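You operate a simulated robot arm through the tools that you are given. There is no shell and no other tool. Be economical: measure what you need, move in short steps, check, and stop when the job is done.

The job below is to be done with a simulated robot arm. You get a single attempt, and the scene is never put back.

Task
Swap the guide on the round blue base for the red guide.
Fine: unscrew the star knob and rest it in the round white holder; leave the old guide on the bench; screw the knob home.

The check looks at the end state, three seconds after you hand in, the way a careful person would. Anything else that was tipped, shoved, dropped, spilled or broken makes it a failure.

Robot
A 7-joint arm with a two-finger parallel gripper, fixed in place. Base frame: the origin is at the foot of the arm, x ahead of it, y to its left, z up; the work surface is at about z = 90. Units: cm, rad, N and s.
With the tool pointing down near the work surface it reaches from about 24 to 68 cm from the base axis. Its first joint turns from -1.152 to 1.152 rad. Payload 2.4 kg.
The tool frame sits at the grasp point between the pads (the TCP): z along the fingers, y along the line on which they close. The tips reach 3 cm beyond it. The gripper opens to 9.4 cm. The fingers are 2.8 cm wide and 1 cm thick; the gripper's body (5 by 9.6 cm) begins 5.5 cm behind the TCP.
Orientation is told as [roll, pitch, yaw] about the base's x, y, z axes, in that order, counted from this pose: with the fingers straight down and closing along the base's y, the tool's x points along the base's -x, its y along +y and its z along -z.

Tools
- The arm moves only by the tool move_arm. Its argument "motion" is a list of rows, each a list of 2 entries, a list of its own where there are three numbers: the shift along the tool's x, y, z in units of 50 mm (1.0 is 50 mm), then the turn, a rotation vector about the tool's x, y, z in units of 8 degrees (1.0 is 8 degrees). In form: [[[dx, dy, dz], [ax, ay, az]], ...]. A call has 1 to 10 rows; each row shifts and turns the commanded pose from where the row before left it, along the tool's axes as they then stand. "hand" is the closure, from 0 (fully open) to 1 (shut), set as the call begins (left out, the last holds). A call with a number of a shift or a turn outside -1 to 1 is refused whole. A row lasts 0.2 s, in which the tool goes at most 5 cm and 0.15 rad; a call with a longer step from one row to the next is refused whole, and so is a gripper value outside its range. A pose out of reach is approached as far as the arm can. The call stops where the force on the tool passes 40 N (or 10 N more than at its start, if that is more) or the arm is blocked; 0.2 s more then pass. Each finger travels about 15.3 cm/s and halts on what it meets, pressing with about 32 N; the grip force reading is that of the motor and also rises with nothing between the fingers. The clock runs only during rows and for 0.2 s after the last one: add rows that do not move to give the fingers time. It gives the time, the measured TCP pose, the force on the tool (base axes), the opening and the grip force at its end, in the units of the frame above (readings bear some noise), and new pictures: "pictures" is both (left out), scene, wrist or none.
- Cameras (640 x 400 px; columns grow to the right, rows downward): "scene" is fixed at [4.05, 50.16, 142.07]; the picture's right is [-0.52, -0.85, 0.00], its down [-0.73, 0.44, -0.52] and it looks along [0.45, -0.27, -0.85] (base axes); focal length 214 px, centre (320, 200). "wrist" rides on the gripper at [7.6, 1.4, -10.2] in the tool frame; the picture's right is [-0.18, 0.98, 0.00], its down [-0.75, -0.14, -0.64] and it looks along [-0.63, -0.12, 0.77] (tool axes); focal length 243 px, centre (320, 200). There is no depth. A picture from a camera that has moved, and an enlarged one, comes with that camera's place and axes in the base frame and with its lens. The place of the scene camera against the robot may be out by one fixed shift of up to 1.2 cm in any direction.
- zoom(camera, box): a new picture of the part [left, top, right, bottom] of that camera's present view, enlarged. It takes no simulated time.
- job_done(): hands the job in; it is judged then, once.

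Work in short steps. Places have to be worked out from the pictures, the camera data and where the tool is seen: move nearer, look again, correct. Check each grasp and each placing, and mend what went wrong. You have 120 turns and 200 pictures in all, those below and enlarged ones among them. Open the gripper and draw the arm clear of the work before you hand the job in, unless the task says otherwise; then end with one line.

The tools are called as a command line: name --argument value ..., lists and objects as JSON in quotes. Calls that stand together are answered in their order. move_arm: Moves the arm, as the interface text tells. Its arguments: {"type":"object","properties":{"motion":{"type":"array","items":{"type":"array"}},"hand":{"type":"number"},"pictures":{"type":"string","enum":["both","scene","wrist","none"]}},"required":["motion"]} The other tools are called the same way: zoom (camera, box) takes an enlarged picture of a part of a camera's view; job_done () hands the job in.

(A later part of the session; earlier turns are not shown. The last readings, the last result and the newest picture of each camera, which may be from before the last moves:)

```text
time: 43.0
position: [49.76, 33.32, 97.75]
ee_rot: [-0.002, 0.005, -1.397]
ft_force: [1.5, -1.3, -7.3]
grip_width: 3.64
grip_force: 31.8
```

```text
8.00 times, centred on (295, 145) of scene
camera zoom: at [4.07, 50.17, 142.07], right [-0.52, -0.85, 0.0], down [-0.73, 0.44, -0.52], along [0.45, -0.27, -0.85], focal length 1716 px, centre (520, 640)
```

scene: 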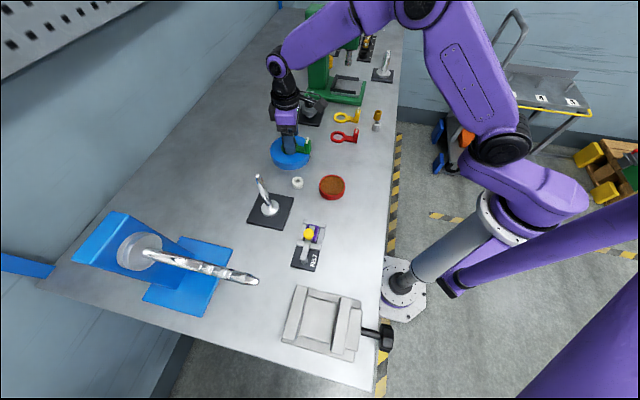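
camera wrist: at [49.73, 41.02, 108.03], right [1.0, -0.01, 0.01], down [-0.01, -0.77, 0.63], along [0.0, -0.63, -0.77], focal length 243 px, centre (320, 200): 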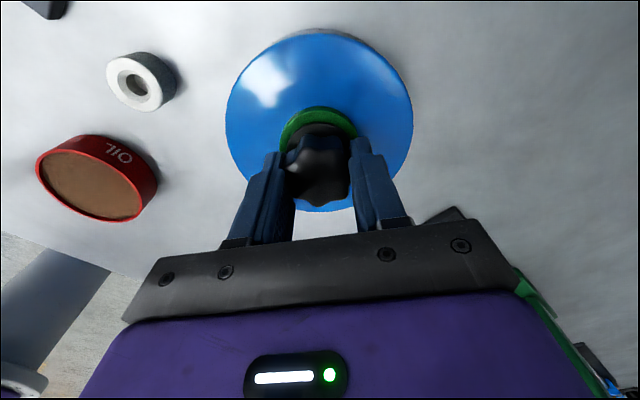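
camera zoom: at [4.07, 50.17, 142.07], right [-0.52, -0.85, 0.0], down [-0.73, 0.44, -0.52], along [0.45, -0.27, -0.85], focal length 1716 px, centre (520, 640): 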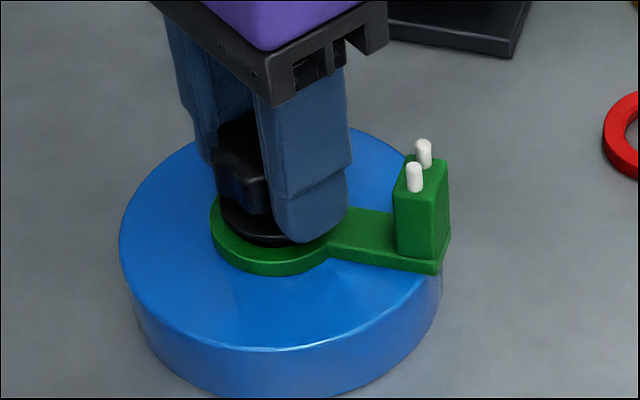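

The thread still resists the lift. I'll unscrew again with a slight upward bias.

move_arm --motion '[[[0, 0, 0], [0, 0, -1]], [[0, 0, 0], [0, 0, -1]], [[0, 0, 0], [0, 0, -1]], [[0, 0, 0], [0, 0, -1]], [[0, 0, 0], [0, 0, -1]], [[0, 0, 0], [0, 0, -1]], [[0, 0, 0], [0, 0, -1]], [[0, 0, 0], [0, 0, -1]], [[0, 0, 0], [0, 0, -1]], [[0, 0, 0], [0, 0, -1]]]' --pictures "none"

move_arm --motion '[[[0, 0, -0.01], [0, 0, -1]], [[0, 0, 0], [0, 0, -1]], [[0, 0, 0], [0, 0, -1]], [[0, 0, 0], [0, 0, -1]], [[0, 0, 0], [0, 0, -1]], [[0, 0, 0], [0, 0, -1]], [[0, 0, 0], [0, 0, -1]], [[0, 0, 0], [0, 0, -1]], [[0, 0, 0], [0, 0, -1]], [[0, 0, 0], [0, 0, -1]]]' --pictures "none"

zoom --camera "scene" --box '[265, 120, 325, 170]'

```text
time: 45.2
position: [49.95, 33.34, 98.12]
ee_rot: [0.008, -0.006, 0.001]
ft_force: [0.9, -0.4, -0.6]
grip_width: 3.64
grip_force: 32.2
```

```text
time: 47.4
position: [49.76, 33.58, 98.07]
ee_rot: [0.002, -0.007, 1.401]
ft_force: [-15.2, 12.1, 0.0]
grip_width: 3.6
grip_force: 32.0
```

```text
8.00 times, centred on (295, 145) of scene
camera zoom: at [4.01, 50.2, 142.06], right [-0.52, -0.85, 0.0], down [-0.73, 0.44, -0.52], along [0.45, -0.27, -0.85], focal length 1716 px, centre (520, 640)
```

zoom: 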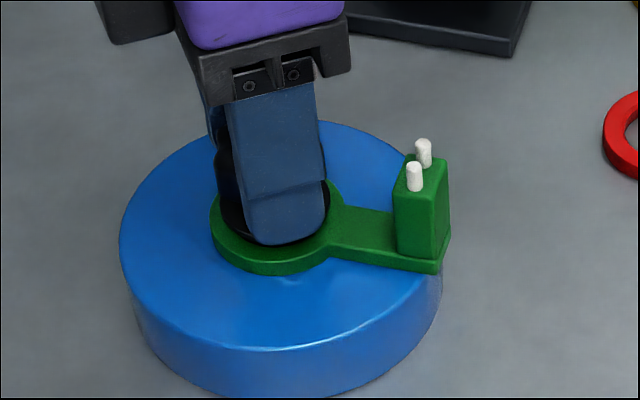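

Vertical force is back to zero and the fingers have risen to 98.1. I'll continue to the wrist limit and look.

move_arm --motion '[[[0, 0, 0], [0, 0, -1]], [[0, 0, 0], [0, 0, -1]], [[0, 0, 0], [0, 0, -1]], [[0, 0, 0], [0, 0, -1]], [[0, 0, 0], [0, 0, -1]], [[0, 0, 0], [0, 0, -1]], [[0, 0, 0], [0, 0, -1]], [[0, 0, 0], [0, 0, -1]], [[0, 0, 0], [0, 0, -1]], [[0, 0, 0], [0, 0, -1]]]' --pictures "none"

zoom --camera "scene" --box '[265, 120, 325, 170]'

zoom --camera "wrist" --box '[240, 70, 400, 220]'

```text
time: 49.6
position: [50.24, 33.34, 98.09]
ee_rot: [-0.012, 0.003, 2.794]
ft_force: [1.0, -1.7, 1.8]
grip_width: 3.58
grip_force: 32.1
```

```text
8.00 times, centred on (295, 145) of scene
camera zoom: at [4.06, 50.16, 142.07], right [-0.52, -0.85, 0.0], down [-0.73, 0.44, -0.52], along [0.45, -0.27, -0.85], focal length 1716 px, centre (520, 640)
```

zoom: 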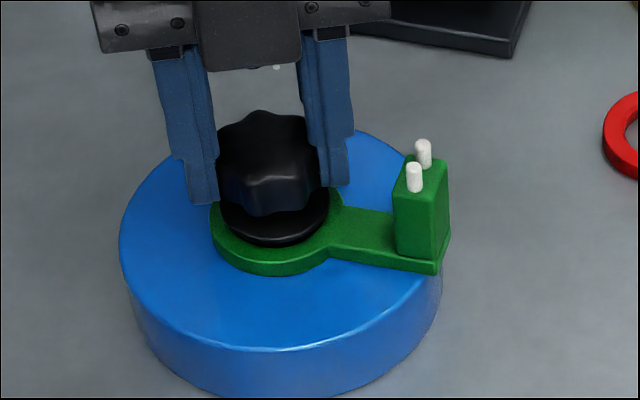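

```text
2.67 times, centred on (320, 145) of wrist
camera zoom: at [56.74, 29.4, 108.32], right [-0.51, -0.86, -0.01], down [-0.66, 0.38, 0.64], along [-0.55, 0.33, -0.77], focal length 647 px, centre (320, 347)
```

zoom: 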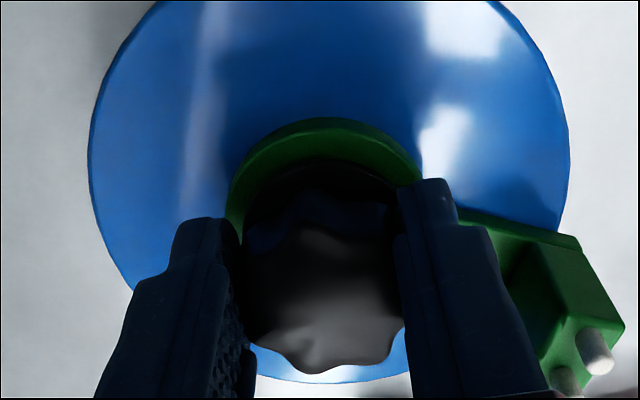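

The knob sits at about +0.3 cm, the same as before this turn, so it isn't climbing any more. I'll test by lifting in a tiny step.

move_arm --motion '[[[0, 0, -0.02], [0, 0, 0]], [[0, 0, -0.02], [0, 0, 0]], [[0, 0, -0.02], [0, 0, 0]], [[0, 0, -0.02], [0, 0, 0]]]' --pictures "none"

zoom --camera "scene" --box '[265, 120, 325, 170]'

```text
time: 50.6
position: [50.1, 33.26, 98.28]
ee_rot: [-0.008, 0.001, 2.792]
ft_force: [21.6, 5.3, -26.2]
grip_width: 3.58
grip_force: 31.8
```

```text
8.00 times, centred on (295, 145) of scene
camera zoom: at [4.16, 50.21, 142.05], right [-0.52, -0.85, 0.0], down [-0.73, 0.44, -0.52], along [0.45, -0.27, -0.85], focal length 1716 px, centre (520, 640)
```

zoom: 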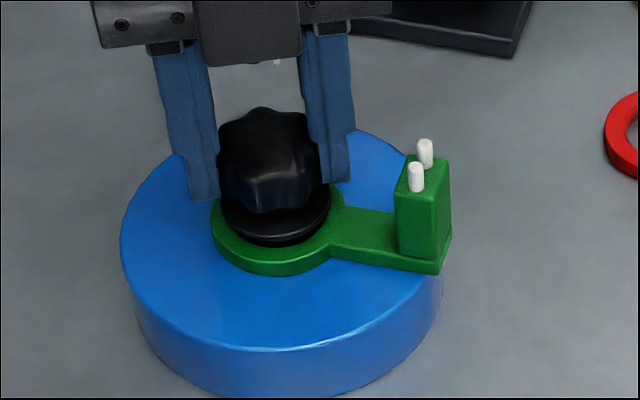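

It resists firmly (26 N), so it is threaded and the last turn probably slipped. I'll open, rewind, and regrip well centred and low.

move_arm --motion '[[[0, 0, 0], [0, 0, 0]], [[0, 0, -0.35], [0, 0, 0]], [[0, 0, -0.35], [0, 0, 1]], [[0, 0, 0], [0, 0, 1]], [[0, 0, 0], [0, 0, 1]], [[0, 0, 0], [0, 0, 1]], [[0, 0, 0], [0, 0, 1]], [[0, 0, 0], [0, 0, 1]], [[0, 0, 0], [0, 0, 1]], [[0, 0, 0], [0, 0, 1]]]' --hand 0.4 --pictures "none"

move_arm --motion '[[[0, 0, 0], [0, 0, 1]], [[0, 0, 0], [0, 0, 1]], [[0, 0, 0], [0, 0, 1]], [[0, 0, 0], [0, 0, 1]], [[0, 0, 0], [0, 0, 1]], [[0, 0, 0], [0, 0, 1]], [[0, 0, 0], [0, 0, 1]], [[0, 0, 0], [0, 0, 1]], [[0, 0, 0], [0, 0, 1]], [[0, 0, 0], [0, 0, 1]]]' --pictures "none"

zoom --camera "scene" --box '[265, 120, 325, 170]'

move_arm --motion '[[[0, 0, 0], [0, 0, 1]], [[0, 0, 0], [0, 0, 1]], [[0, 0, 0], [0, 0, 1]], [[0, 0, 0], [0, 0, 1]], [[0, 0, 0], [0, 0, 1]], [[0, 0, 0], [0, 0, 1]], [[0, 0, 0], [0, 0, 1]], [[0, 0, 0], [0, 0, 1]], [[0, 0, 0], [0, 0, 1]], [[0, 0, 0], [0, 0, 1]]]' --pictures "none"

zoom --camera "wrist" --box '[200, 60, 440, 220]'

```text
time: 52.8
position: [49.93, 33.34, 101.95]
ee_rot: [-0.003, -0.008, 1.673]
ft_force: [0.9, -0.2, -0.9]
grip_width: 5.65
grip_force: 0.1
```

```text
time: 55.0
position: [50.0, 33.52, 101.92]
ee_rot: [0.007, -0.003, 0.274]
ft_force: [0.4, -0.2, 0.9]
grip_width: 5.61
grip_force: 0.1
```

```text
8.00 times, centred on (295, 145) of scene
camera zoom: at [4.05, 50.16, 142.07], right [-0.52, -0.85, 0.0], down [-0.73, 0.44, -0.52], along [0.45, -0.27, -0.85], focal length 1716 px, centre (520, 640)
```

zoom: 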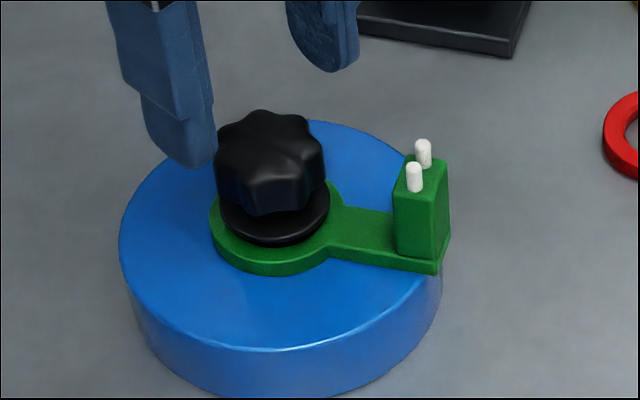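

```text
time: 57.2
position: [49.89, 33.35, 101.85]
ee_rot: [0.003, 0.004, -1.121]
ft_force: [-0.3, -0.2, 0.3]
grip_width: 5.63
grip_force: 0.1
```

```text
2.50 times, centred on (320, 140) of wrist
camera zoom: at [47.85, 40.82, 112.3], right [0.97, 0.26, 0.0], down [0.2, -0.74, 0.64], along [0.17, -0.61, -0.77], focal length 606 px, centre (320, 350)
```

zoom: 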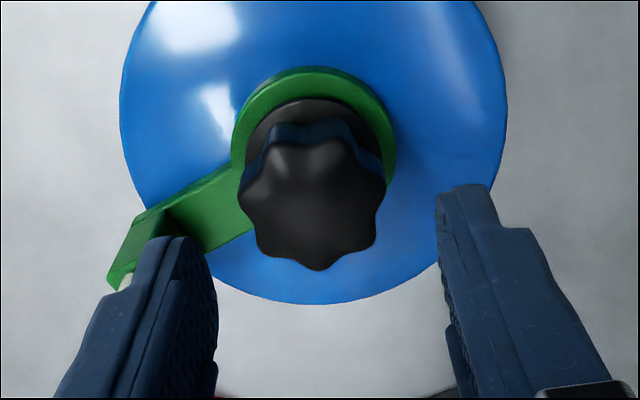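

I'll finish the rewind to −80°, centre at (49.72, 33.45), lower to z≈97.3 and grip.

move_arm --motion '[[[0, -0.035, 0], [0, 0, 1]], [[0, 0, 0], [0, 0, 1]], [[-0.02, 0, 0.3], [0, 0, 0]], [[0, 0, 0.3], [0, 0, 0]], [[0, 0, 0.25], [0, 0, 0]], [[0, 0, 0.08], [0, 0, 0]], [[0, 0, 0], [0, 0, 0]]]' --pictures "none"

move_arm --motion '[[[0, 0, 0], [0, 0, 0]], [[0, 0, 0], [0, 0, 0]]]' --hand 1 --pictures "none"

zoom --camera "wrist" --box '[240, 70, 400, 220]'

```text
time: 58.8
position: [49.9, 33.33, 97.31]
ee_rot: [0.006, 0.007, -1.396]
ft_force: [0.0, 0.2, -0.5]
grip_width: 5.67
grip_force: 0.0
```

```text
time: 59.4
position: [49.72, 33.31, 97.28]
ee_rot: [0.004, 0.007, -1.396]
ft_force: [-2.9, -2.0, 0.0]
grip_width: 4.05
grip_force: 31.5
```

```text
2.67 times, centred on (320, 145) of wrist
camera zoom: at [49.79, 41.05, 107.66], right [1.0, -0.01, 0.0], down [-0.01, -0.77, 0.64], along [-0.01, -0.64, -0.77], focal length 647 px, centre (320, 347)
```

zoom: 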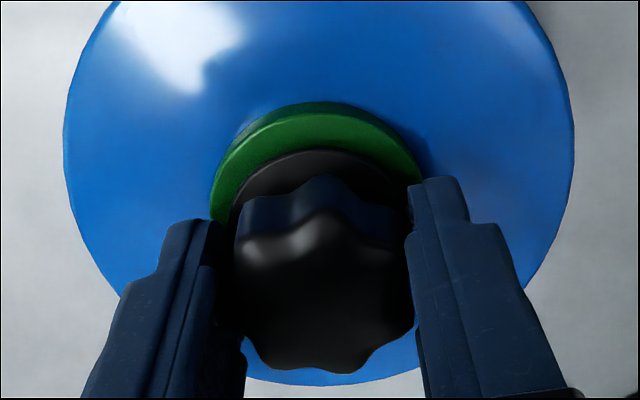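

The fingers caught the flange (4.05 cm), so I'll go up 0.3 cm to grip the star itself.

move_arm --motion '[[[0, 0, 0], [0, 0, 0]], [[0, 0, -0.06], [0, 0, 0]], [[0, 0, 0], [0, 0, 0]]]' --hand 0.4 --pictures "none"

move_arm --motion '[[[0, 0, 0], [0, 0, 0]], [[0, 0, 0], [0, 0, 0]]]' --hand 1 --pictures "none"

move_arm --motion '[[[0, 0, 0], [0, 0, -1]], [[0, 0, 0], [0, 0, -1]], [[0, 0, 0], [0, 0, -1]], [[0, 0, 0], [0, 0, -1]], [[0, 0, 0], [0, 0, -1]], [[0, 0, 0], [0, 0, -1]], [[0, 0, 0], [0, 0, -1]], [[0, 0, 0], [0, 0, -1]], [[0, 0, 0], [0, 0, -1]], [[0, 0, 0], [0, 0, -1]]]' --pictures "none"

zoom --camera "wrist" --box '[240, 70, 400, 220]'

zoom --camera "scene" --box '[265, 120, 325, 170]'

```text
time: 60.2
position: [49.76, 33.23, 97.64]
ee_rot: [0.003, 0.008, -1.396]
ft_force: [-0.1, 0.6, -0.8]
grip_width: 5.65
grip_force: 0.2
```

```text
time: 60.8
position: [49.83, 33.14, 97.67]
ee_rot: [0.002, 0.008, -1.396]
ft_force: [-1.3, -1.6, 0.2]
grip_width: 3.67
grip_force: 32.0
```

```text
time: 63.0
position: [49.62, 33.46, 97.66]
ee_rot: [0.01, -0.004, 0.004]
ft_force: [5.1, 16.0, 5.2]
grip_width: 3.66
grip_force: 31.8
```

```text
2.67 times, centred on (320, 145) of wrist
camera zoom: at [42.0, 34.81, 107.89], right [0.18, 0.98, 0.01], down [0.75, -0.14, 0.64], along [0.63, -0.11, -0.77], focal length 647 px, centre (320, 347)
```

zoom: 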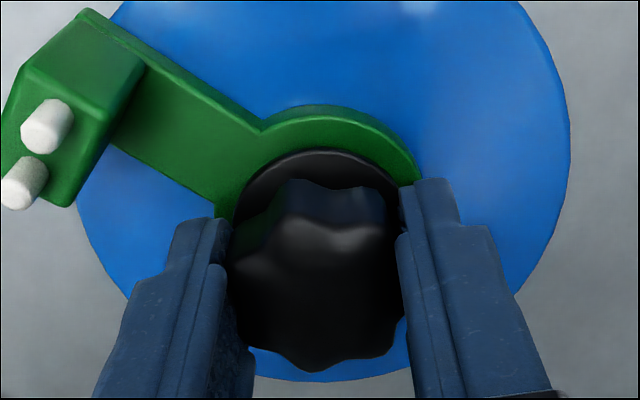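

```text
8.00 times, centred on (295, 145) of scene
camera zoom: at [4.06, 50.2, 142.06], right [-0.52, -0.85, 0.0], down [-0.73, 0.44, -0.52], along [0.45, -0.27, -0.85], focal length 1716 px, centre (520, 640)
```

zoom: 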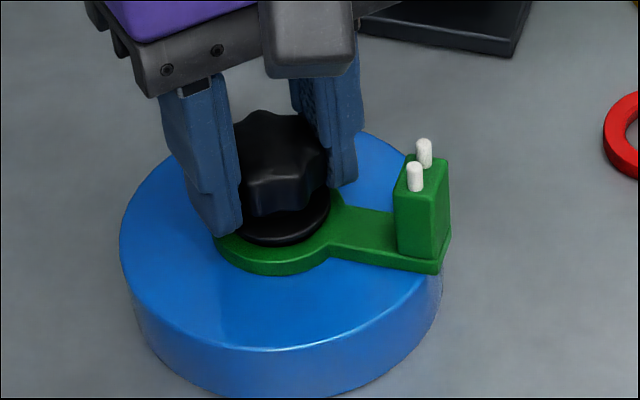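

The knob rotates with the fingers and pushes up (+5 N), so the thread is climbing. I'll trim y and continue.

move_arm --motion '[[[0, 0.04, -0.02], [0, 0, -1]], [[0, 0, 0], [0, 0, -1]], [[0, 0, 0], [0, 0, -1]], [[0, 0, 0], [0, 0, -1]], [[0, 0, 0], [0, 0, -1]], [[0, 0, 0], [0, 0, -1]], [[0, 0, 0], [0, 0, -1]], [[0, 0, 0], [0, 0, -1]], [[0, 0, 0], [0, 0, -1]], [[0, 0, 0], [0, 0, -1]]]' --pictures "none"

zoom --camera "wrist" --box '[240, 70, 400, 220]'

zoom --camera "scene" --box '[265, 120, 325, 170]'

```text
time: 65.2
position: [49.69, 33.45, 97.66]
ee_rot: [-0.001, -0.007, 1.397]
ft_force: [-1.8, 5.6, -0.4]
grip_width: 3.7
grip_force: 31.3
```

```text
2.67 times, centred on (320, 145) of wrist
camera zoom: at [46.91, 26.17, 107.92], right [-0.94, 0.35, 0.0], down [0.27, 0.71, 0.65], along [0.23, 0.61, -0.76], focal length 647 px, centre (320, 347)
```

zoom: 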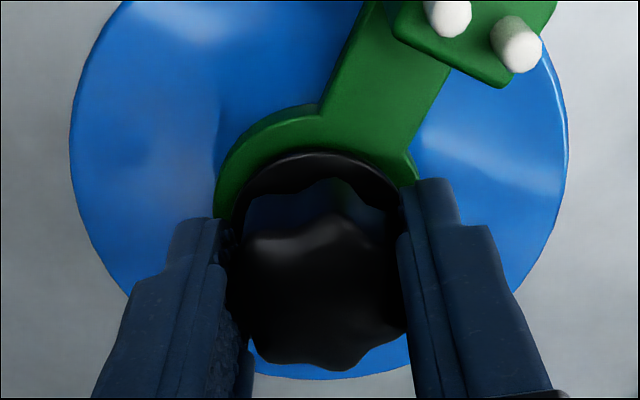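

```text
8.00 times, centred on (295, 145) of scene
camera zoom: at [4.05, 50.18, 142.07], right [-0.52, -0.85, 0.0], down [-0.73, 0.44, -0.52], along [0.45, -0.27, -0.85], focal length 1716 px, centre (520, 640)
```

zoom: 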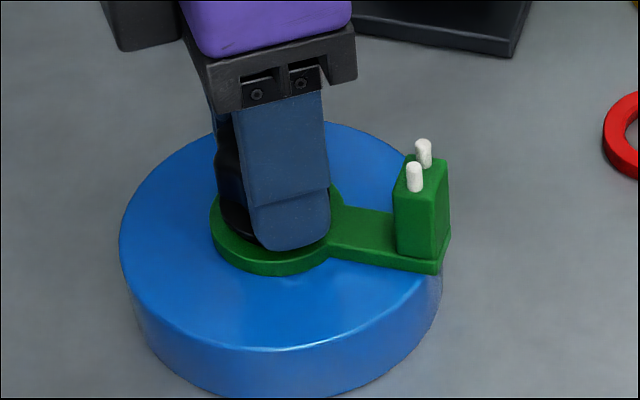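

Still turning, with low forces, so I'll continue.

move_arm --motion '[[[0, 0, -0.01], [0, 0, -1]], [[0, 0, 0], [0, 0, -1]], [[0, 0, 0], [0, 0, -1]], [[0, 0, 0], [0, 0, -1]], [[0, 0, 0], [0, 0, -1]], [[0, 0, 0], [0, 0, -1]], [[0, 0, 0], [0, 0, -1]], [[0, 0, 0], [0, 0, -1]], [[0, 0, 0], [0, 0, -1]], [[0, 0, 0], [0, 0, -1]]]' --pictures "none"

zoom --camera "scene" --box '[265, 120, 325, 170]'

zoom --camera "wrist" --box '[240, 70, 400, 220]'

```text
time: 67.4
position: [49.79, 33.39, 97.79]
ee_rot: [-0.008, 0.0, 2.793]
ft_force: [-0.5, 2.0, -0.8]
grip_width: 3.6
grip_force: 32.6
```

```text
8.00 times, centred on (295, 145) of scene
camera zoom: at [4.05, 50.17, 142.07], right [-0.52, -0.85, 0.0], down [-0.73, 0.44, -0.52], along [0.45, -0.27, -0.85], focal length 1716 px, centre (520, 640)
```

zoom: 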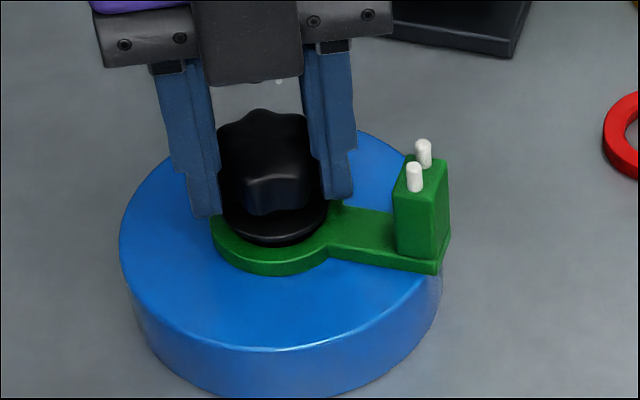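

```text
2.67 times, centred on (320, 145) of wrist
camera zoom: at [56.39, 29.55, 108.05], right [-0.51, -0.86, -0.01], down [-0.66, 0.38, 0.64], along [-0.55, 0.33, -0.77], focal length 647 px, centre (320, 347)
```

zoom: 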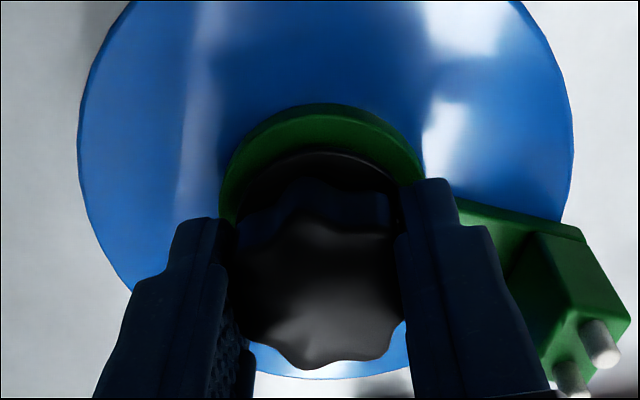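

I'll turn 40° more with a light upward bias and then look at the gap.

move_arm --motion '[[[0, 0, -0.02], [0, 0, -1]], [[0, 0, -0.01], [0, 0, -1]], [[0, 0, -0.01], [0, 0, -1]], [[0, 0, -0.01], [0, 0, -1]], [[0, 0, -0.01], [0, 0, -1]]]' --pictures "none"

zoom --camera "scene" --box '[265, 120, 325, 170]'

zoom --camera "wrist" --box '[240, 70, 400, 220]'

```text
time: 68.6
position: [49.73, 33.5, 98.0]
ee_rot: [-0.004, 0.003, -2.794]
ft_force: [0.3, 4.0, -6.0]
grip_width: 3.66
grip_force: 32.0
```

```text
8.00 times, centred on (295, 145) of scene
camera zoom: at [4.06, 50.18, 142.07], right [-0.52, -0.85, 0.0], down [-0.73, 0.44, -0.52], along [0.45, -0.27, -0.85], focal length 1716 px, centre (520, 640)
```

zoom: 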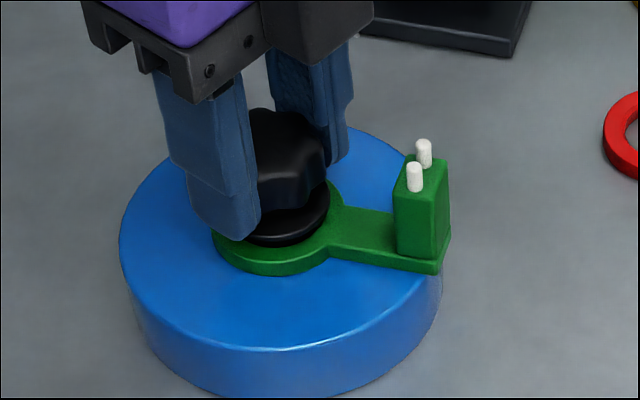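

```text
2.67 times, centred on (320, 145) of wrist
camera zoom: at [57.31, 34.73, 108.29], right [0.16, -0.99, -0.01], down [-0.76, -0.13, 0.64], along [-0.63, -0.1, -0.77], focal length 647 px, centre (320, 347)
```

zoom: 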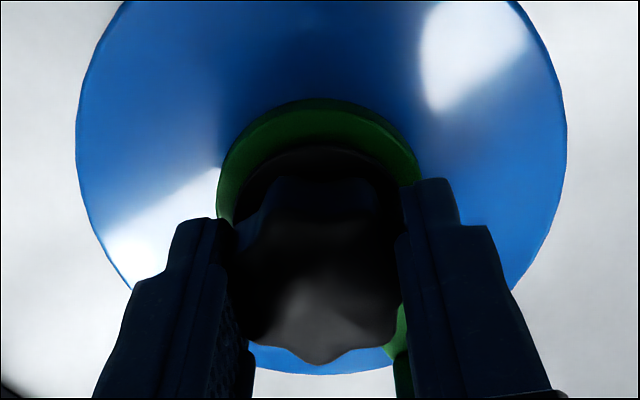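

It's still engaged (−6 N under bias), but the last 40° turned without slip. I'll do another rewind and turn cycle.

move_arm --motion '[[[0, 0, 0], [0, 0, 0]], [[0, 0, -0.35], [0, 0, 0]], [[0, 0, -0.35], [0, 0, 1]], [[0, 0, 0], [0, 0, 1]], [[0, 0, 0], [0, 0, 1]], [[0, 0, 0], [0, 0, 1]], [[0, 0, 0], [0, 0, 1]], [[0, 0, 0], [0, 0, 1]], [[0, 0, 0], [0, 0, 1]], [[0, 0, 0], [0, 0, 1]]]' --hand 0.4 --pictures "none"

move_arm --motion '[[[0, 0, 0], [0, 0, 1]], [[0, 0, 0], [0, 0, 1]], [[0, 0, 0], [0, 0, 1]], [[0, 0, 0], [0, 0, 1]], [[0, 0, 0], [0, 0, 1]], [[0, 0, 0], [0, 0, 1]], [[0, 0, 0], [0, 0, 1]], [[0, 0, 0], [0, 0, 1]], [[0, 0, 0], [0, 0, 1]], [[0, 0, 0], [0, 0, 1]]]' --pictures "none"

move_arm --motion '[[[0, 0, 0], [0, 0, 1]], [[0, 0, 0], [0, 0, 1]], [[0, 0, 0], [0, 0, 1]], [[0, 0, 0], [0, 0, 1]], [[0, 0, 0], [0, 0, 1]], [[0, 0, 0], [0, 0, 1]], [[0, 0, 0], [0, 0, 1]], [[0, 0, 0], [0, 0, 1]], [[0, 0, 0], [0, 0, 1]], [[0, 0, 0], [0, 0, 1]]]' --pictures "none"

move_arm --motion '[[[0, 0, 0], [0, 0, 1]], [[0, 0, 0], [0, 0, 1]], [[0, 0, 0], [0, 0, 1]], [[0, 0, 0], [0, 0, 1]], [[0, 0, 0], [0, 0, 1]], [[0, 0, 0], [0, 0, 1]], [[0, 0, 0], [0, 0, 1]]]' --pictures "none"

zoom --camera "scene" --box '[265, 120, 325, 170]'

zoom --camera "wrist" --box '[200, 60, 440, 220]'

```text
time: 70.8
position: [49.65, 33.38, 101.64]
ee_rot: [-0.007, -0.006, 2.37]
ft_force: [-0.2, -0.8, -0.1]
grip_width: 5.65
grip_force: 0.1
```

```text
time: 73.0
position: [49.84, 33.45, 101.54]
ee_rot: [0.002, -0.006, 0.974]
ft_force: [-0.1, 0.2, 0.7]
grip_width: 5.66
grip_force: 0.0
```

```text
time: 75.2
position: [49.66, 33.32, 101.5]
ee_rot: [0.006, 0.002, -0.423]
ft_force: [-0.5, 0.5, 0.0]
grip_width: 5.66
grip_force: 0.0
```

```text
time: 76.8
position: [49.69, 33.41, 101.48]
ee_rot: [0.003, 0.007, -1.4]
ft_force: [-0.5, 0.1, -0.4]
grip_width: 5.64
grip_force: 0.0
```

```text
8.00 times, centred on (295, 145) of scene
camera zoom: at [4.05, 50.16, 142.07], right [-0.52, -0.85, 0.0], down [-0.73, 0.44, -0.52], along [0.45, -0.27, -0.85], focal length 1716 px, centre (520, 640)
```

zoom: 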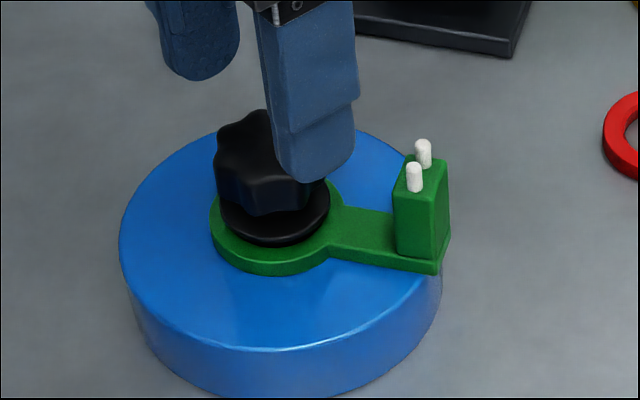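

```text
2.50 times, centred on (320, 140) of wrist
camera zoom: at [49.75, 41.2, 111.85], right [1.0, -0.01, 0.0], down [-0.01, -0.77, 0.64], along [-0.01, -0.64, -0.77], focal length 606 px, centre (320, 350)
```

zoom: 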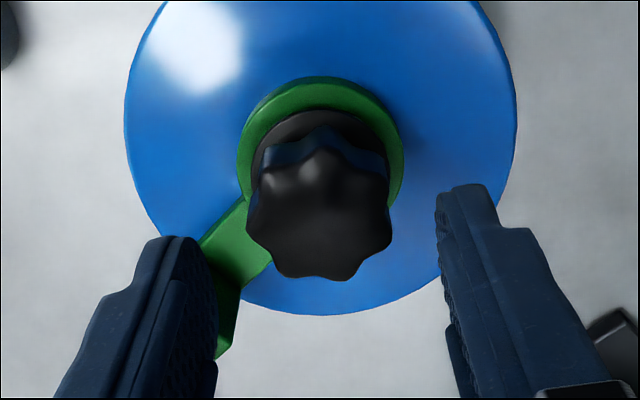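

The knob state is unchanged when released. I'll grip and turn again, tracking the lobes for slip.

move_arm --motion '[[[0, 0.0, 0.3], [0, 0, 0]], [[0, 0, 0.3], [0, 0, 0]], [[0, 0, 0.18], [0, 0, 0]], [[0, 0, 0], [0, 0, 0]]]' --pictures "none"

move_arm --motion '[[[0, 0, 0], [0, 0, 0]], [[0, 0, 0], [0, 0, 0]], [[0, 0, 0], [0, 0, 0]]]' --hand 1 --pictures "none"

move_arm --motion '[[[0, 0, 0], [0, 0, -1]], [[0, 0, 0], [0, 0, -1]], [[0, 0, 0], [0, 0, -1]], [[0, 0, 0], [0, 0, -1]], [[0, 0, 0], [0, 0, -1]], [[0, 0, 0], [0, 0, -1]], [[0, 0, 0], [0, 0, -1]], [[0, 0, 0], [0, 0, -1]], [[0, 0, 0], [0, 0, -1]], [[0, 0, 0], [0, 0, -1]]]' --pictures "none"

move_arm --motion '[[[0, 0, 0], [0, 0, -1]], [[0, 0, 0], [0, 0, -1]], [[0, 0, 0], [0, 0, -1]], [[0, 0, 0], [0, 0, -1]], [[0, 0, 0], [0, 0, -1]], [[0, 0, 0], [0, 0, -1]], [[0, 0, 0], [0, 0, -1]], [[0, 0, 0], [0, 0, -1]], [[0, 0, 0], [0, 0, -1]], [[0, 0, 0], [0, 0, -1]]]' --pictures "none"

zoom --camera "wrist" --box '[240, 70, 400, 220]'

```text
time: 77.8
position: [49.74, 33.42, 97.51]
ee_rot: [0.005, 0.007, -1.396]
ft_force: [0.8, 0.5, 0.1]
grip_width: 5.63
grip_force: 0.1
```

```text
time: 78.6
position: [49.83, 33.48, 97.61]
ee_rot: [0.002, 0.007, -1.396]
ft_force: [-6.1, -1.4, 5.4]
grip_width: 3.64
grip_force: 31.6
```

```text
time: 80.8
position: [49.8, 33.45, 97.73]
ee_rot: [0.007, -0.004, 0.0]
ft_force: [0.0, 4.6, 1.4]
grip_width: 3.67
grip_force: 31.9
```

```text
time: 83.0
position: [49.62, 33.51, 97.67]
ee_rot: [0.001, -0.007, 1.399]
ft_force: [-16.1, 9.1, 1.5]
grip_width: 3.65
grip_force: 32.0
```

```text
2.67 times, centred on (320, 145) of wrist
camera zoom: at [46.96, 26.29, 107.86], right [-0.94, 0.35, 0.0], down [0.27, 0.71, 0.65], along [0.22, 0.61, -0.76], focal length 647 px, centre (320, 347)
```

zoom: 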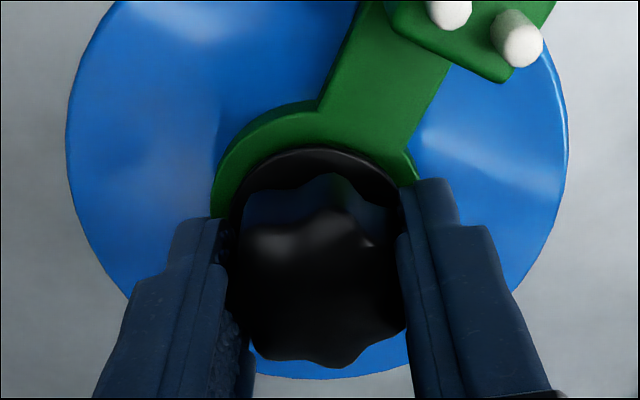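

Continuing on to the wrist limit with a light lift bias.

move_arm --motion '[[[0, 0.02, -0.01], [0, 0, -1]], [[0, 0, 0], [0, 0, -1]], [[0, 0, -0.01], [0, 0, -1]], [[0, 0, 0], [0, 0, -1]], [[0, 0, -0.01], [0, 0, -1]], [[0, 0, 0], [0, 0, -1]], [[0, 0, -0.01], [0, 0, -1]], [[0, 0, 0], [0, 0, -1]], [[0, 0, 0], [0, 0, -1]], [[0, 0, 0], [0, 0, -1]]]' --pictures "none"

zoom --camera "scene" --box '[265, 120, 325, 170]'

move_arm --motion '[[[0, 0, -0.01], [0, 0, -1]], [[0, 0, 0], [0, 0, -1]], [[0, 0, -0.01], [0, 0, -1]], [[0, 0, 0], [0, 0, -1]], [[0, 0, 0], [0, 0, -1]]]' --pictures "none"

zoom --camera "scene" --box '[265, 120, 325, 170]'

```text
time: 85.2
position: [49.84, 33.53, 97.85]
ee_rot: [-0.01, 0.002, 2.793]
ft_force: [15.6, 6.6, -8.6]
grip_width: 3.65
grip_force: 32.1
```

```text
8.00 times, centred on (295, 145) of scene
camera zoom: at [4.11, 50.19, 142.06], right [-0.52, -0.85, 0.0], down [-0.73, 0.44, -0.52], along [0.45, -0.27, -0.85], focal length 1716 px, centre (520, 640)
```

zoom: 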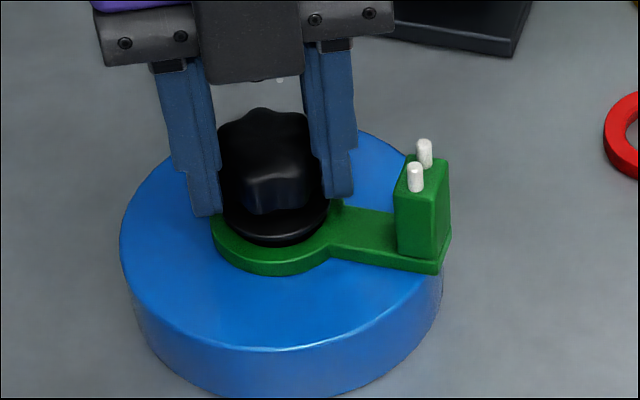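

```text
time: 86.4
position: [49.43, 33.33, 98.05]
ee_rot: [-0.004, 0.003, -2.794]
ft_force: [-1.4, -3.7, -0.3]
grip_width: 3.66
grip_force: 31.8
```

```text
8.00 times, centred on (295, 145) of scene
camera zoom: at [4.05, 50.15, 142.08], right [-0.52, -0.85, 0.0], down [-0.73, 0.44, -0.52], along [0.45, -0.27, -0.85], focal length 1716 px, centre (520, 640)
```

zoom: 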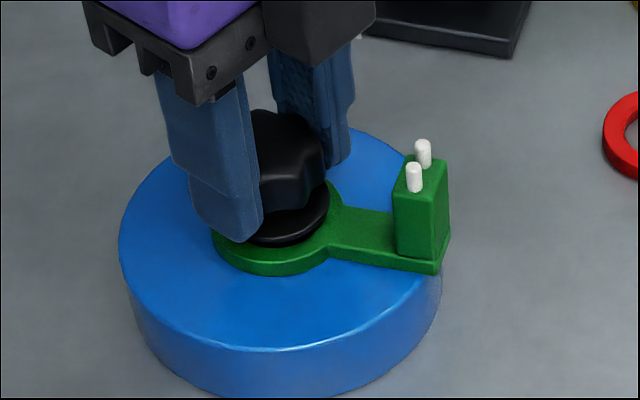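

The vertical force dropped to zero while z rose. I'll try a gentle lift, as it may be free now.

move_arm --motion '[[[0, 0, -0.02], [0, 0, 0]], [[0, 0, -0.02], [0, 0, 0]], [[0, 0, -0.02], [0, 0, 0]]]' --pictures "none"

zoom --camera "scene" --box '[265, 120, 325, 170]'

```text
time: 87.2
position: [49.58, 33.3, 98.16]
ee_rot: [-0.003, 0.002, -2.793]
ft_force: [1.8, -2.7, -19.3]
grip_width: 3.61
grip_force: 31.9
```

```text
8.00 times, centred on (295, 145) of scene
camera zoom: at [4.09, 50.18, 142.06], right [-0.52, -0.85, 0.0], down [-0.73, 0.44, -0.52], along [0.45, -0.27, -0.85], focal length 1716 px, centre (520, 640)
```

zoom: 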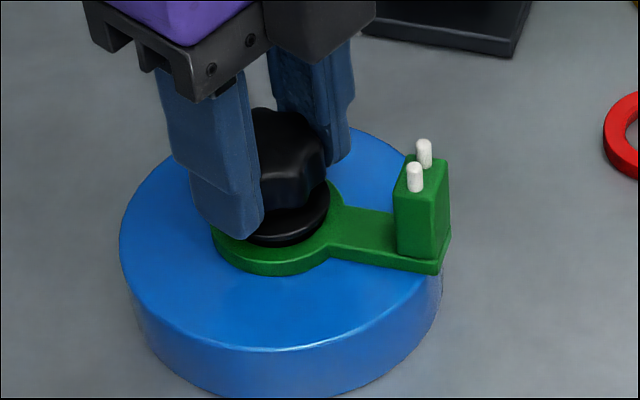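

It still resists. Before another cycle I'll release and view the knob closely at rest to see what state it is in.

move_arm --motion '[[[0, 0, 0], [0, 0, 0]], [[0, 0, -0.35], [0, 0, 0]], [[0, 0, -0.6], [0, 0, 1]], [[0, 0, -0.6], [0, 0, 1]], [[0, 0, 0], [0, 0, 1]], [[0, 0, 0], [0, 0, 1]], [[0, 0, 0], [0, 0, 1]], [[0, 0, 0], [0, 0, 1]], [[0, 0, 0], [0, 0, 1]], [[0, 0, 0], [0, 0, 1]]]' --hand 0.4 --pictures "none"

zoom --camera "scene" --box '[275, 125, 315, 155]'

zoom --camera "wrist" --box '[260, 60, 380, 160]'

```text
time: 89.4
position: [49.57, 33.32, 106.11]
ee_rot: [-0.007, -0.003, 2.372]
ft_force: [-0.1, 0.5, 0.2]
grip_width: 5.65
grip_force: 0.2
```

```text
13.33 times, centred on (295, 140) of scene
camera zoom: at [4.05, 50.16, 142.07], right [-0.52, -0.85, 0.0], down [-0.73, 0.44, -0.52], along [0.45, -0.27, -0.85], focal length 2860 px, centre (653, 1000)
```

zoom: 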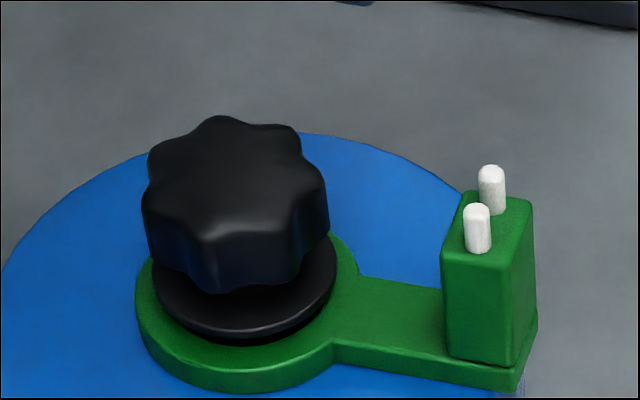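

```text
4.00 times, centred on (320, 110) of wrist
camera zoom: at [54.04, 27.04, 116.26], right [-0.82, -0.58, -0.01], down [-0.44, 0.62, 0.65], along [-0.37, 0.53, -0.76], focal length 970 px, centre (320, 560)
```

zoom: 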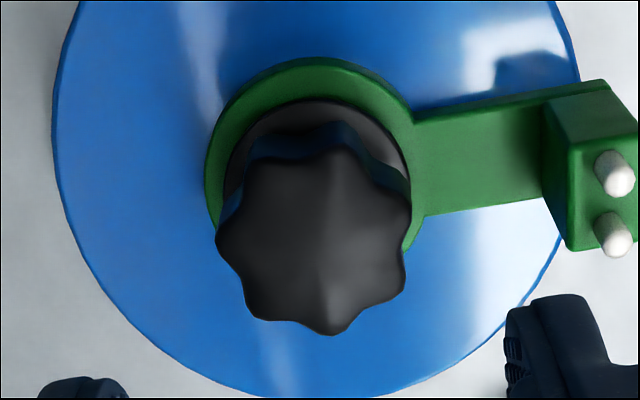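

The high zoom shows the flange slightly raised with a gap below it, so it is climbing slowly. I'll do another cycle.

move_arm --motion '[[[0, 0, 0], [0, 0, 1]], [[0, 0, 0], [0, 0, 1]], [[0, 0, 0], [0, 0, 1]], [[0, 0, 0], [0, 0, 1]], [[0, 0, 0], [0, 0, 1]], [[0, 0, 0], [0, 0, 1]], [[0, 0, 0], [0, 0, 1]], [[0, 0, 0], [0, 0, 1]], [[0, 0, 0], [0, 0, 1]], [[0, 0, 0], [0, 0, 1]]]' --pictures "none"

move_arm --motion '[[[0, 0, 0], [0, 0, 1]], [[0, 0, 0], [0, 0, 1]], [[0, 0, 0], [0, 0, 1]], [[0, 0, 0], [0, 0, 1]], [[0, 0, 0], [0, 0, 1]], [[0, 0, 0], [0, 0, 1]], [[0, 0, 0], [0, 0, 1]], [[0, 0, 0], [0, 0, 1]], [[0, 0, 0], [0, 0, 1]], [[0, 0, 0], [0, 0, 1]]]' --pictures "none"

move_arm --motion '[[[0, 0, 0.4], [0, 0, 1]], [[0, 0, 0.4], [0, 0, 1]], [[0, 0, 0.2], [0, 0, 1]], [[0, 0, 0], [0, 0, 1]], [[0, 0, 0], [0, 0, 1]], [[0, 0, 0], [0, 0, 1]], [[0, 0, 0], [0, 0, 1]]]' --pictures "none"

zoom --camera "wrist" --box '[200, 60, 440, 220]'

```text
time: 91.6
position: [49.65, 33.39, 105.95]
ee_rot: [0.001, -0.006, 0.975]
ft_force: [-0.3, 0.3, -0.3]
grip_width: 5.64
grip_force: 0.0
```

```text
time: 93.8
position: [49.52, 33.33, 105.98]
ee_rot: [0.008, 0.003, -0.421]
ft_force: [-0.1, -0.1, -0.4]
grip_width: 5.65
grip_force: 0.0
```

```text
time: 95.4
position: [49.52, 33.5, 101.07]
ee_rot: [0.003, 0.007, -1.399]
ft_force: [0.9, 0.0, -0.4]
grip_width: 5.65
grip_force: 0.1
```

```text
2.50 times, centred on (320, 140) of wrist
camera zoom: at [49.66, 41.17, 111.33], right [1.0, -0.01, 0.0], down [-0.01, -0.77, 0.64], along [-0.01, -0.64, -0.77], focal length 606 px, centre (320, 350)
```

zoom: 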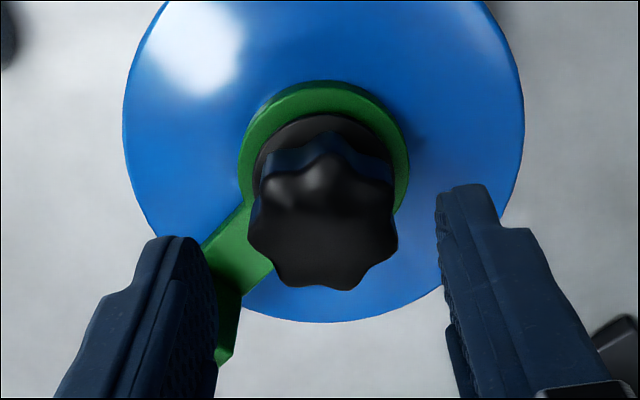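

I'll regrip at z≈97.7 and turn.

move_arm --motion '[[[0, 0.02, 0.3], [0, 0, 0]], [[0, 0, 0.3], [0, 0, 0]], [[0, 0, 0.08], [0, 0, 0]], [[0, 0, 0], [0, 0, 0]]]' --pictures "none"

move_arm --motion '[[[0, 0, 0], [0, 0, 0]], [[0, 0, 0], [0, 0, 0]], [[0, 0, 0], [0, 0, 0]]]' --hand 1 --pictures "none"

move_arm --motion '[[[0, 0, 0], [0, 0, -1]], [[0, 0, 0], [0, 0, -1]], [[0, 0, 0], [0, 0, -1]], [[0, 0, 0], [0, 0, -1]], [[0, 0, 0], [0, 0, -1]], [[0, 0, 0], [0, 0, -1]], [[0, 0, 0], [0, 0, -1]], [[0, 0, 0], [0, 0, -1]], [[0, 0, 0], [0, 0, -1]], [[0, 0, 0], [0, 0, -1]]]' --pictures "none"

zoom --camera "scene" --box '[275, 125, 315, 155]'

```text
time: 96.4
position: [49.76, 33.46, 97.54]
ee_rot: [0.002, 0.007, -1.396]
ft_force: [-0.4, 1.1, 0.5]
grip_width: 5.64
grip_force: 0.1
```

```text
time: 97.2
position: [49.72, 33.36, 97.57]
ee_rot: [0.004, 0.006, -1.399]
ft_force: [3.1, 1.2, -1.3]
grip_width: 4.01
grip_force: 32.1
```

```text
time: 99.4
position: [49.74, 33.42, 97.6]
ee_rot: [0.007, -0.002, 0.001]
ft_force: [0.1, 2.2, -2.7]
grip_width: 4.0
grip_force: 31.8
```

```text
13.33 times, centred on (295, 140) of scene
camera zoom: at [4.06, 50.17, 142.07], right [-0.52, -0.85, 0.0], down [-0.73, 0.44, -0.52], along [0.45, -0.27, -0.85], focal length 2860 px, centre (653, 1000)
```

zoom: 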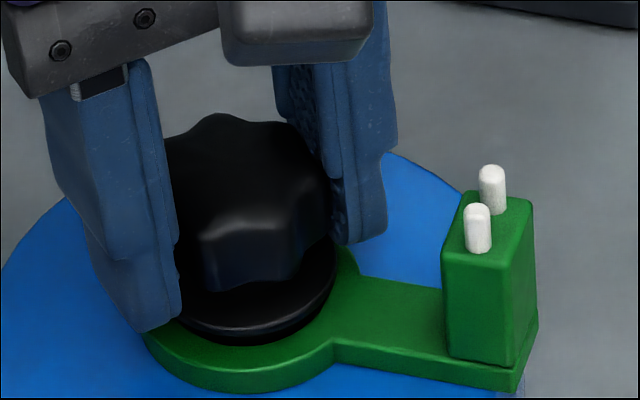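

This grip is on the flange (4.0 cm) and the lobes show it slipped. I'll regrip 0.5 cm higher on the star and turn on from here.

move_arm --motion '[[[0, 0, 0], [0, 0, 0]], [[0, 0, -0.1], [0, 0, 0]], [[0, 0, 0], [0, 0, 0]]]' --hand 0.5 --pictures "none"

move_arm --motion '[[[0, 0, 0], [0, 0, 0]], [[0, 0, 0], [0, 0, 0]], [[0, 0, 0], [0, 0, 0]]]' --hand 1 --pictures "none"

zoom --camera "wrist" --box '[240, 70, 400, 220]'

move_arm --motion '[[[0, 0, 0], [0, 0, -1]], [[0, 0, 0], [0, 0, -1]], [[0, 0, 0], [0, 0, -1]], [[0, 0, 0], [0, 0, -1]], [[0, 0, 0], [0, 0, -1]], [[0, 0, 0], [0, 0, -1]], [[0, 0, 0], [0, 0, -1]], [[0, 0, 0], [0, 0, -1]], [[0, 0, 0], [0, 0, -1]], [[0, 0, 0], [0, 0, -1]]]' --pictures "none"

zoom --camera "wrist" --box '[240, 70, 400, 220]'

```text
time: 100.2
position: [49.88, 33.35, 97.97]
ee_rot: [0.007, -0.002, -0.001]
ft_force: [-0.8, 0.1, 1.1]
grip_width: 4.7
grip_force: 0.0
```

```text
time: 101.0
position: [49.79, 33.29, 98.11]
ee_rot: [0.009, -0.004, 0.001]
ft_force: [3.6, 6.6, 0.6]
grip_width: 3.59
grip_force: 32.0
```

```text
2.67 times, centred on (320, 145) of wrist
camera zoom: at [42.15, 34.83, 108.32], right [0.18, 0.98, 0.01], down [0.75, -0.15, 0.64], along [0.63, -0.11, -0.77], focal length 647 px, centre (320, 347)
```

zoom: 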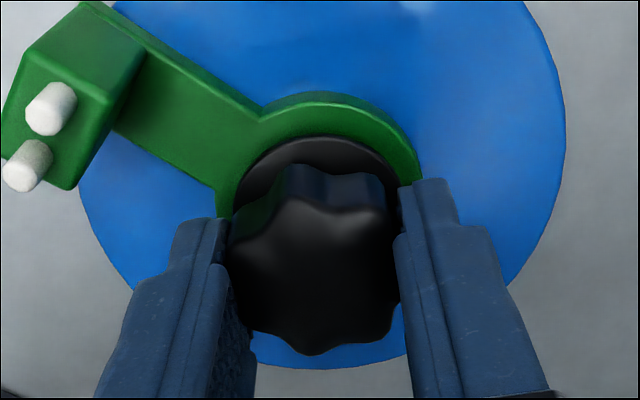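

```text
time: 103.2
position: [49.69, 33.54, 98.06]
ee_rot: [0.001, -0.008, 1.399]
ft_force: [-1.2, 1.5, -0.2]
grip_width: 3.59
grip_force: 32.3
```

```text
2.67 times, centred on (320, 145) of wrist
camera zoom: at [46.91, 26.29, 108.29], right [-0.94, 0.35, 0.0], down [0.27, 0.71, 0.65], along [0.23, 0.61, -0.76], focal length 647 px, centre (320, 347)
```

zoom: 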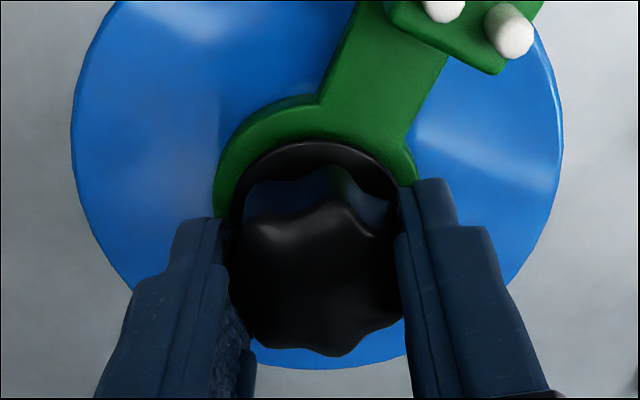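

The knob seems to follow the fingers. I'll continue another 80° and check height.

move_arm --motion '[[[0, 0, -0.01], [0, 0, -1]], [[0, 0, 0], [0, 0, -1]], [[0, 0, 0], [0, 0, -1]], [[0, 0, 0], [0, 0, -1]], [[0, 0, 0], [0, 0, -1]], [[0, 0, -0.01], [0, 0, -1]], [[0, 0, 0], [0, 0, -1]], [[0, 0, 0], [0, 0, -1]], [[0, 0, 0], [0, 0, -1]], [[0, 0, 0], [0, 0, -1]]]' --pictures "none"

zoom --camera "scene" --box '[275, 125, 315, 155]'

move_arm --motion '[[[0, 0, -0.01], [0, 0, -1]], [[0, 0, 0], [0, 0, -1]], [[0, 0, -0.01], [0, 0, -1]], [[0, 0, 0], [0, 0, -1]], [[0, 0, 0], [0, 0, -1]]]' --pictures "none"

zoom --camera "scene" --box '[275, 125, 315, 155]'

```text
time: 105.4
position: [49.92, 33.41, 98.21]
ee_rot: [-0.012, 0.003, 2.793]
ft_force: [7.9, 6.0, -3.6]
grip_width: 3.6
grip_force: 31.8
```

```text
13.33 times, centred on (295, 140) of scene
camera zoom: at [4.08, 50.18, 142.06], right [-0.52, -0.85, 0.0], down [-0.73, 0.44, -0.52], along [0.45, -0.27, -0.85], focal length 2860 px, centre (653, 1000)
```

zoom: 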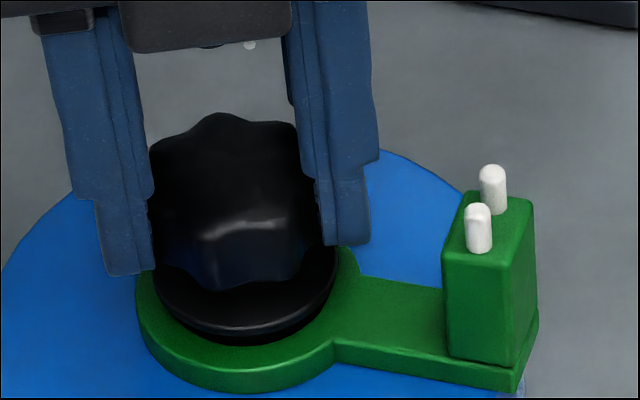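

```text
time: 106.6
position: [49.72, 33.37, 98.25]
ee_rot: [-0.004, 0.004, -2.793]
ft_force: [0.0, -2.7, -1.5]
grip_width: 3.61
grip_force: 31.9
```

```text
13.33 times, centred on (295, 140) of scene
camera zoom: at [4.05, 50.16, 142.07], right [-0.52, -0.85, 0.0], down [-0.73, 0.44, -0.52], along [0.45, -0.27, -0.85], focal length 2860 px, centre (653, 1000)
```

zoom: 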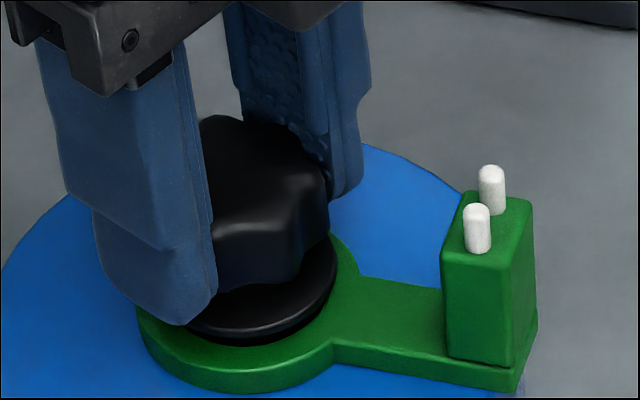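

The star grip turns freely at a constant height of about +0.25 cm, so the thread may have run out. I'll try a firmer, slow lift combined with a few degrees of counter-clockwise turning.

move_arm --motion '[[[0, 0, -0.02], [0, 0, -0.2]], [[0, 0, -0.02], [0, 0, 0]], [[0, 0, -0.02], [0, 0, 0]], [[0, 0, -0.02], [0, 0, 0]], [[0, 0, -0.02], [0, 0, 0]]]' --pictures "none"

zoom --camera "scene" --box '[275, 125, 315, 155]'

```text
time: 107.8
position: [49.69, 33.53, 98.58]
ee_rot: [-0.003, -0.003, -2.765]
ft_force: [2.5, 1.2, -32.3]
grip_width: 3.6
grip_force: 32.1
```

```text
13.33 times, centred on (295, 140) of scene
camera zoom: at [4.11, 50.2, 142.06], right [-0.52, -0.85, 0.0], down [-0.73, 0.44, -0.52], along [0.45, -0.27, -0.85], focal length 2860 px, centre (653, 1000)
```

zoom: 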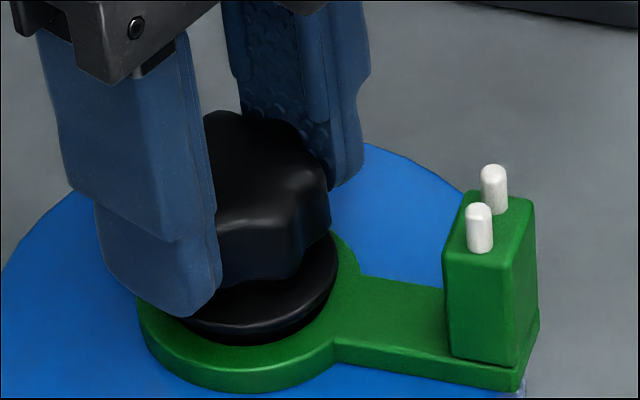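

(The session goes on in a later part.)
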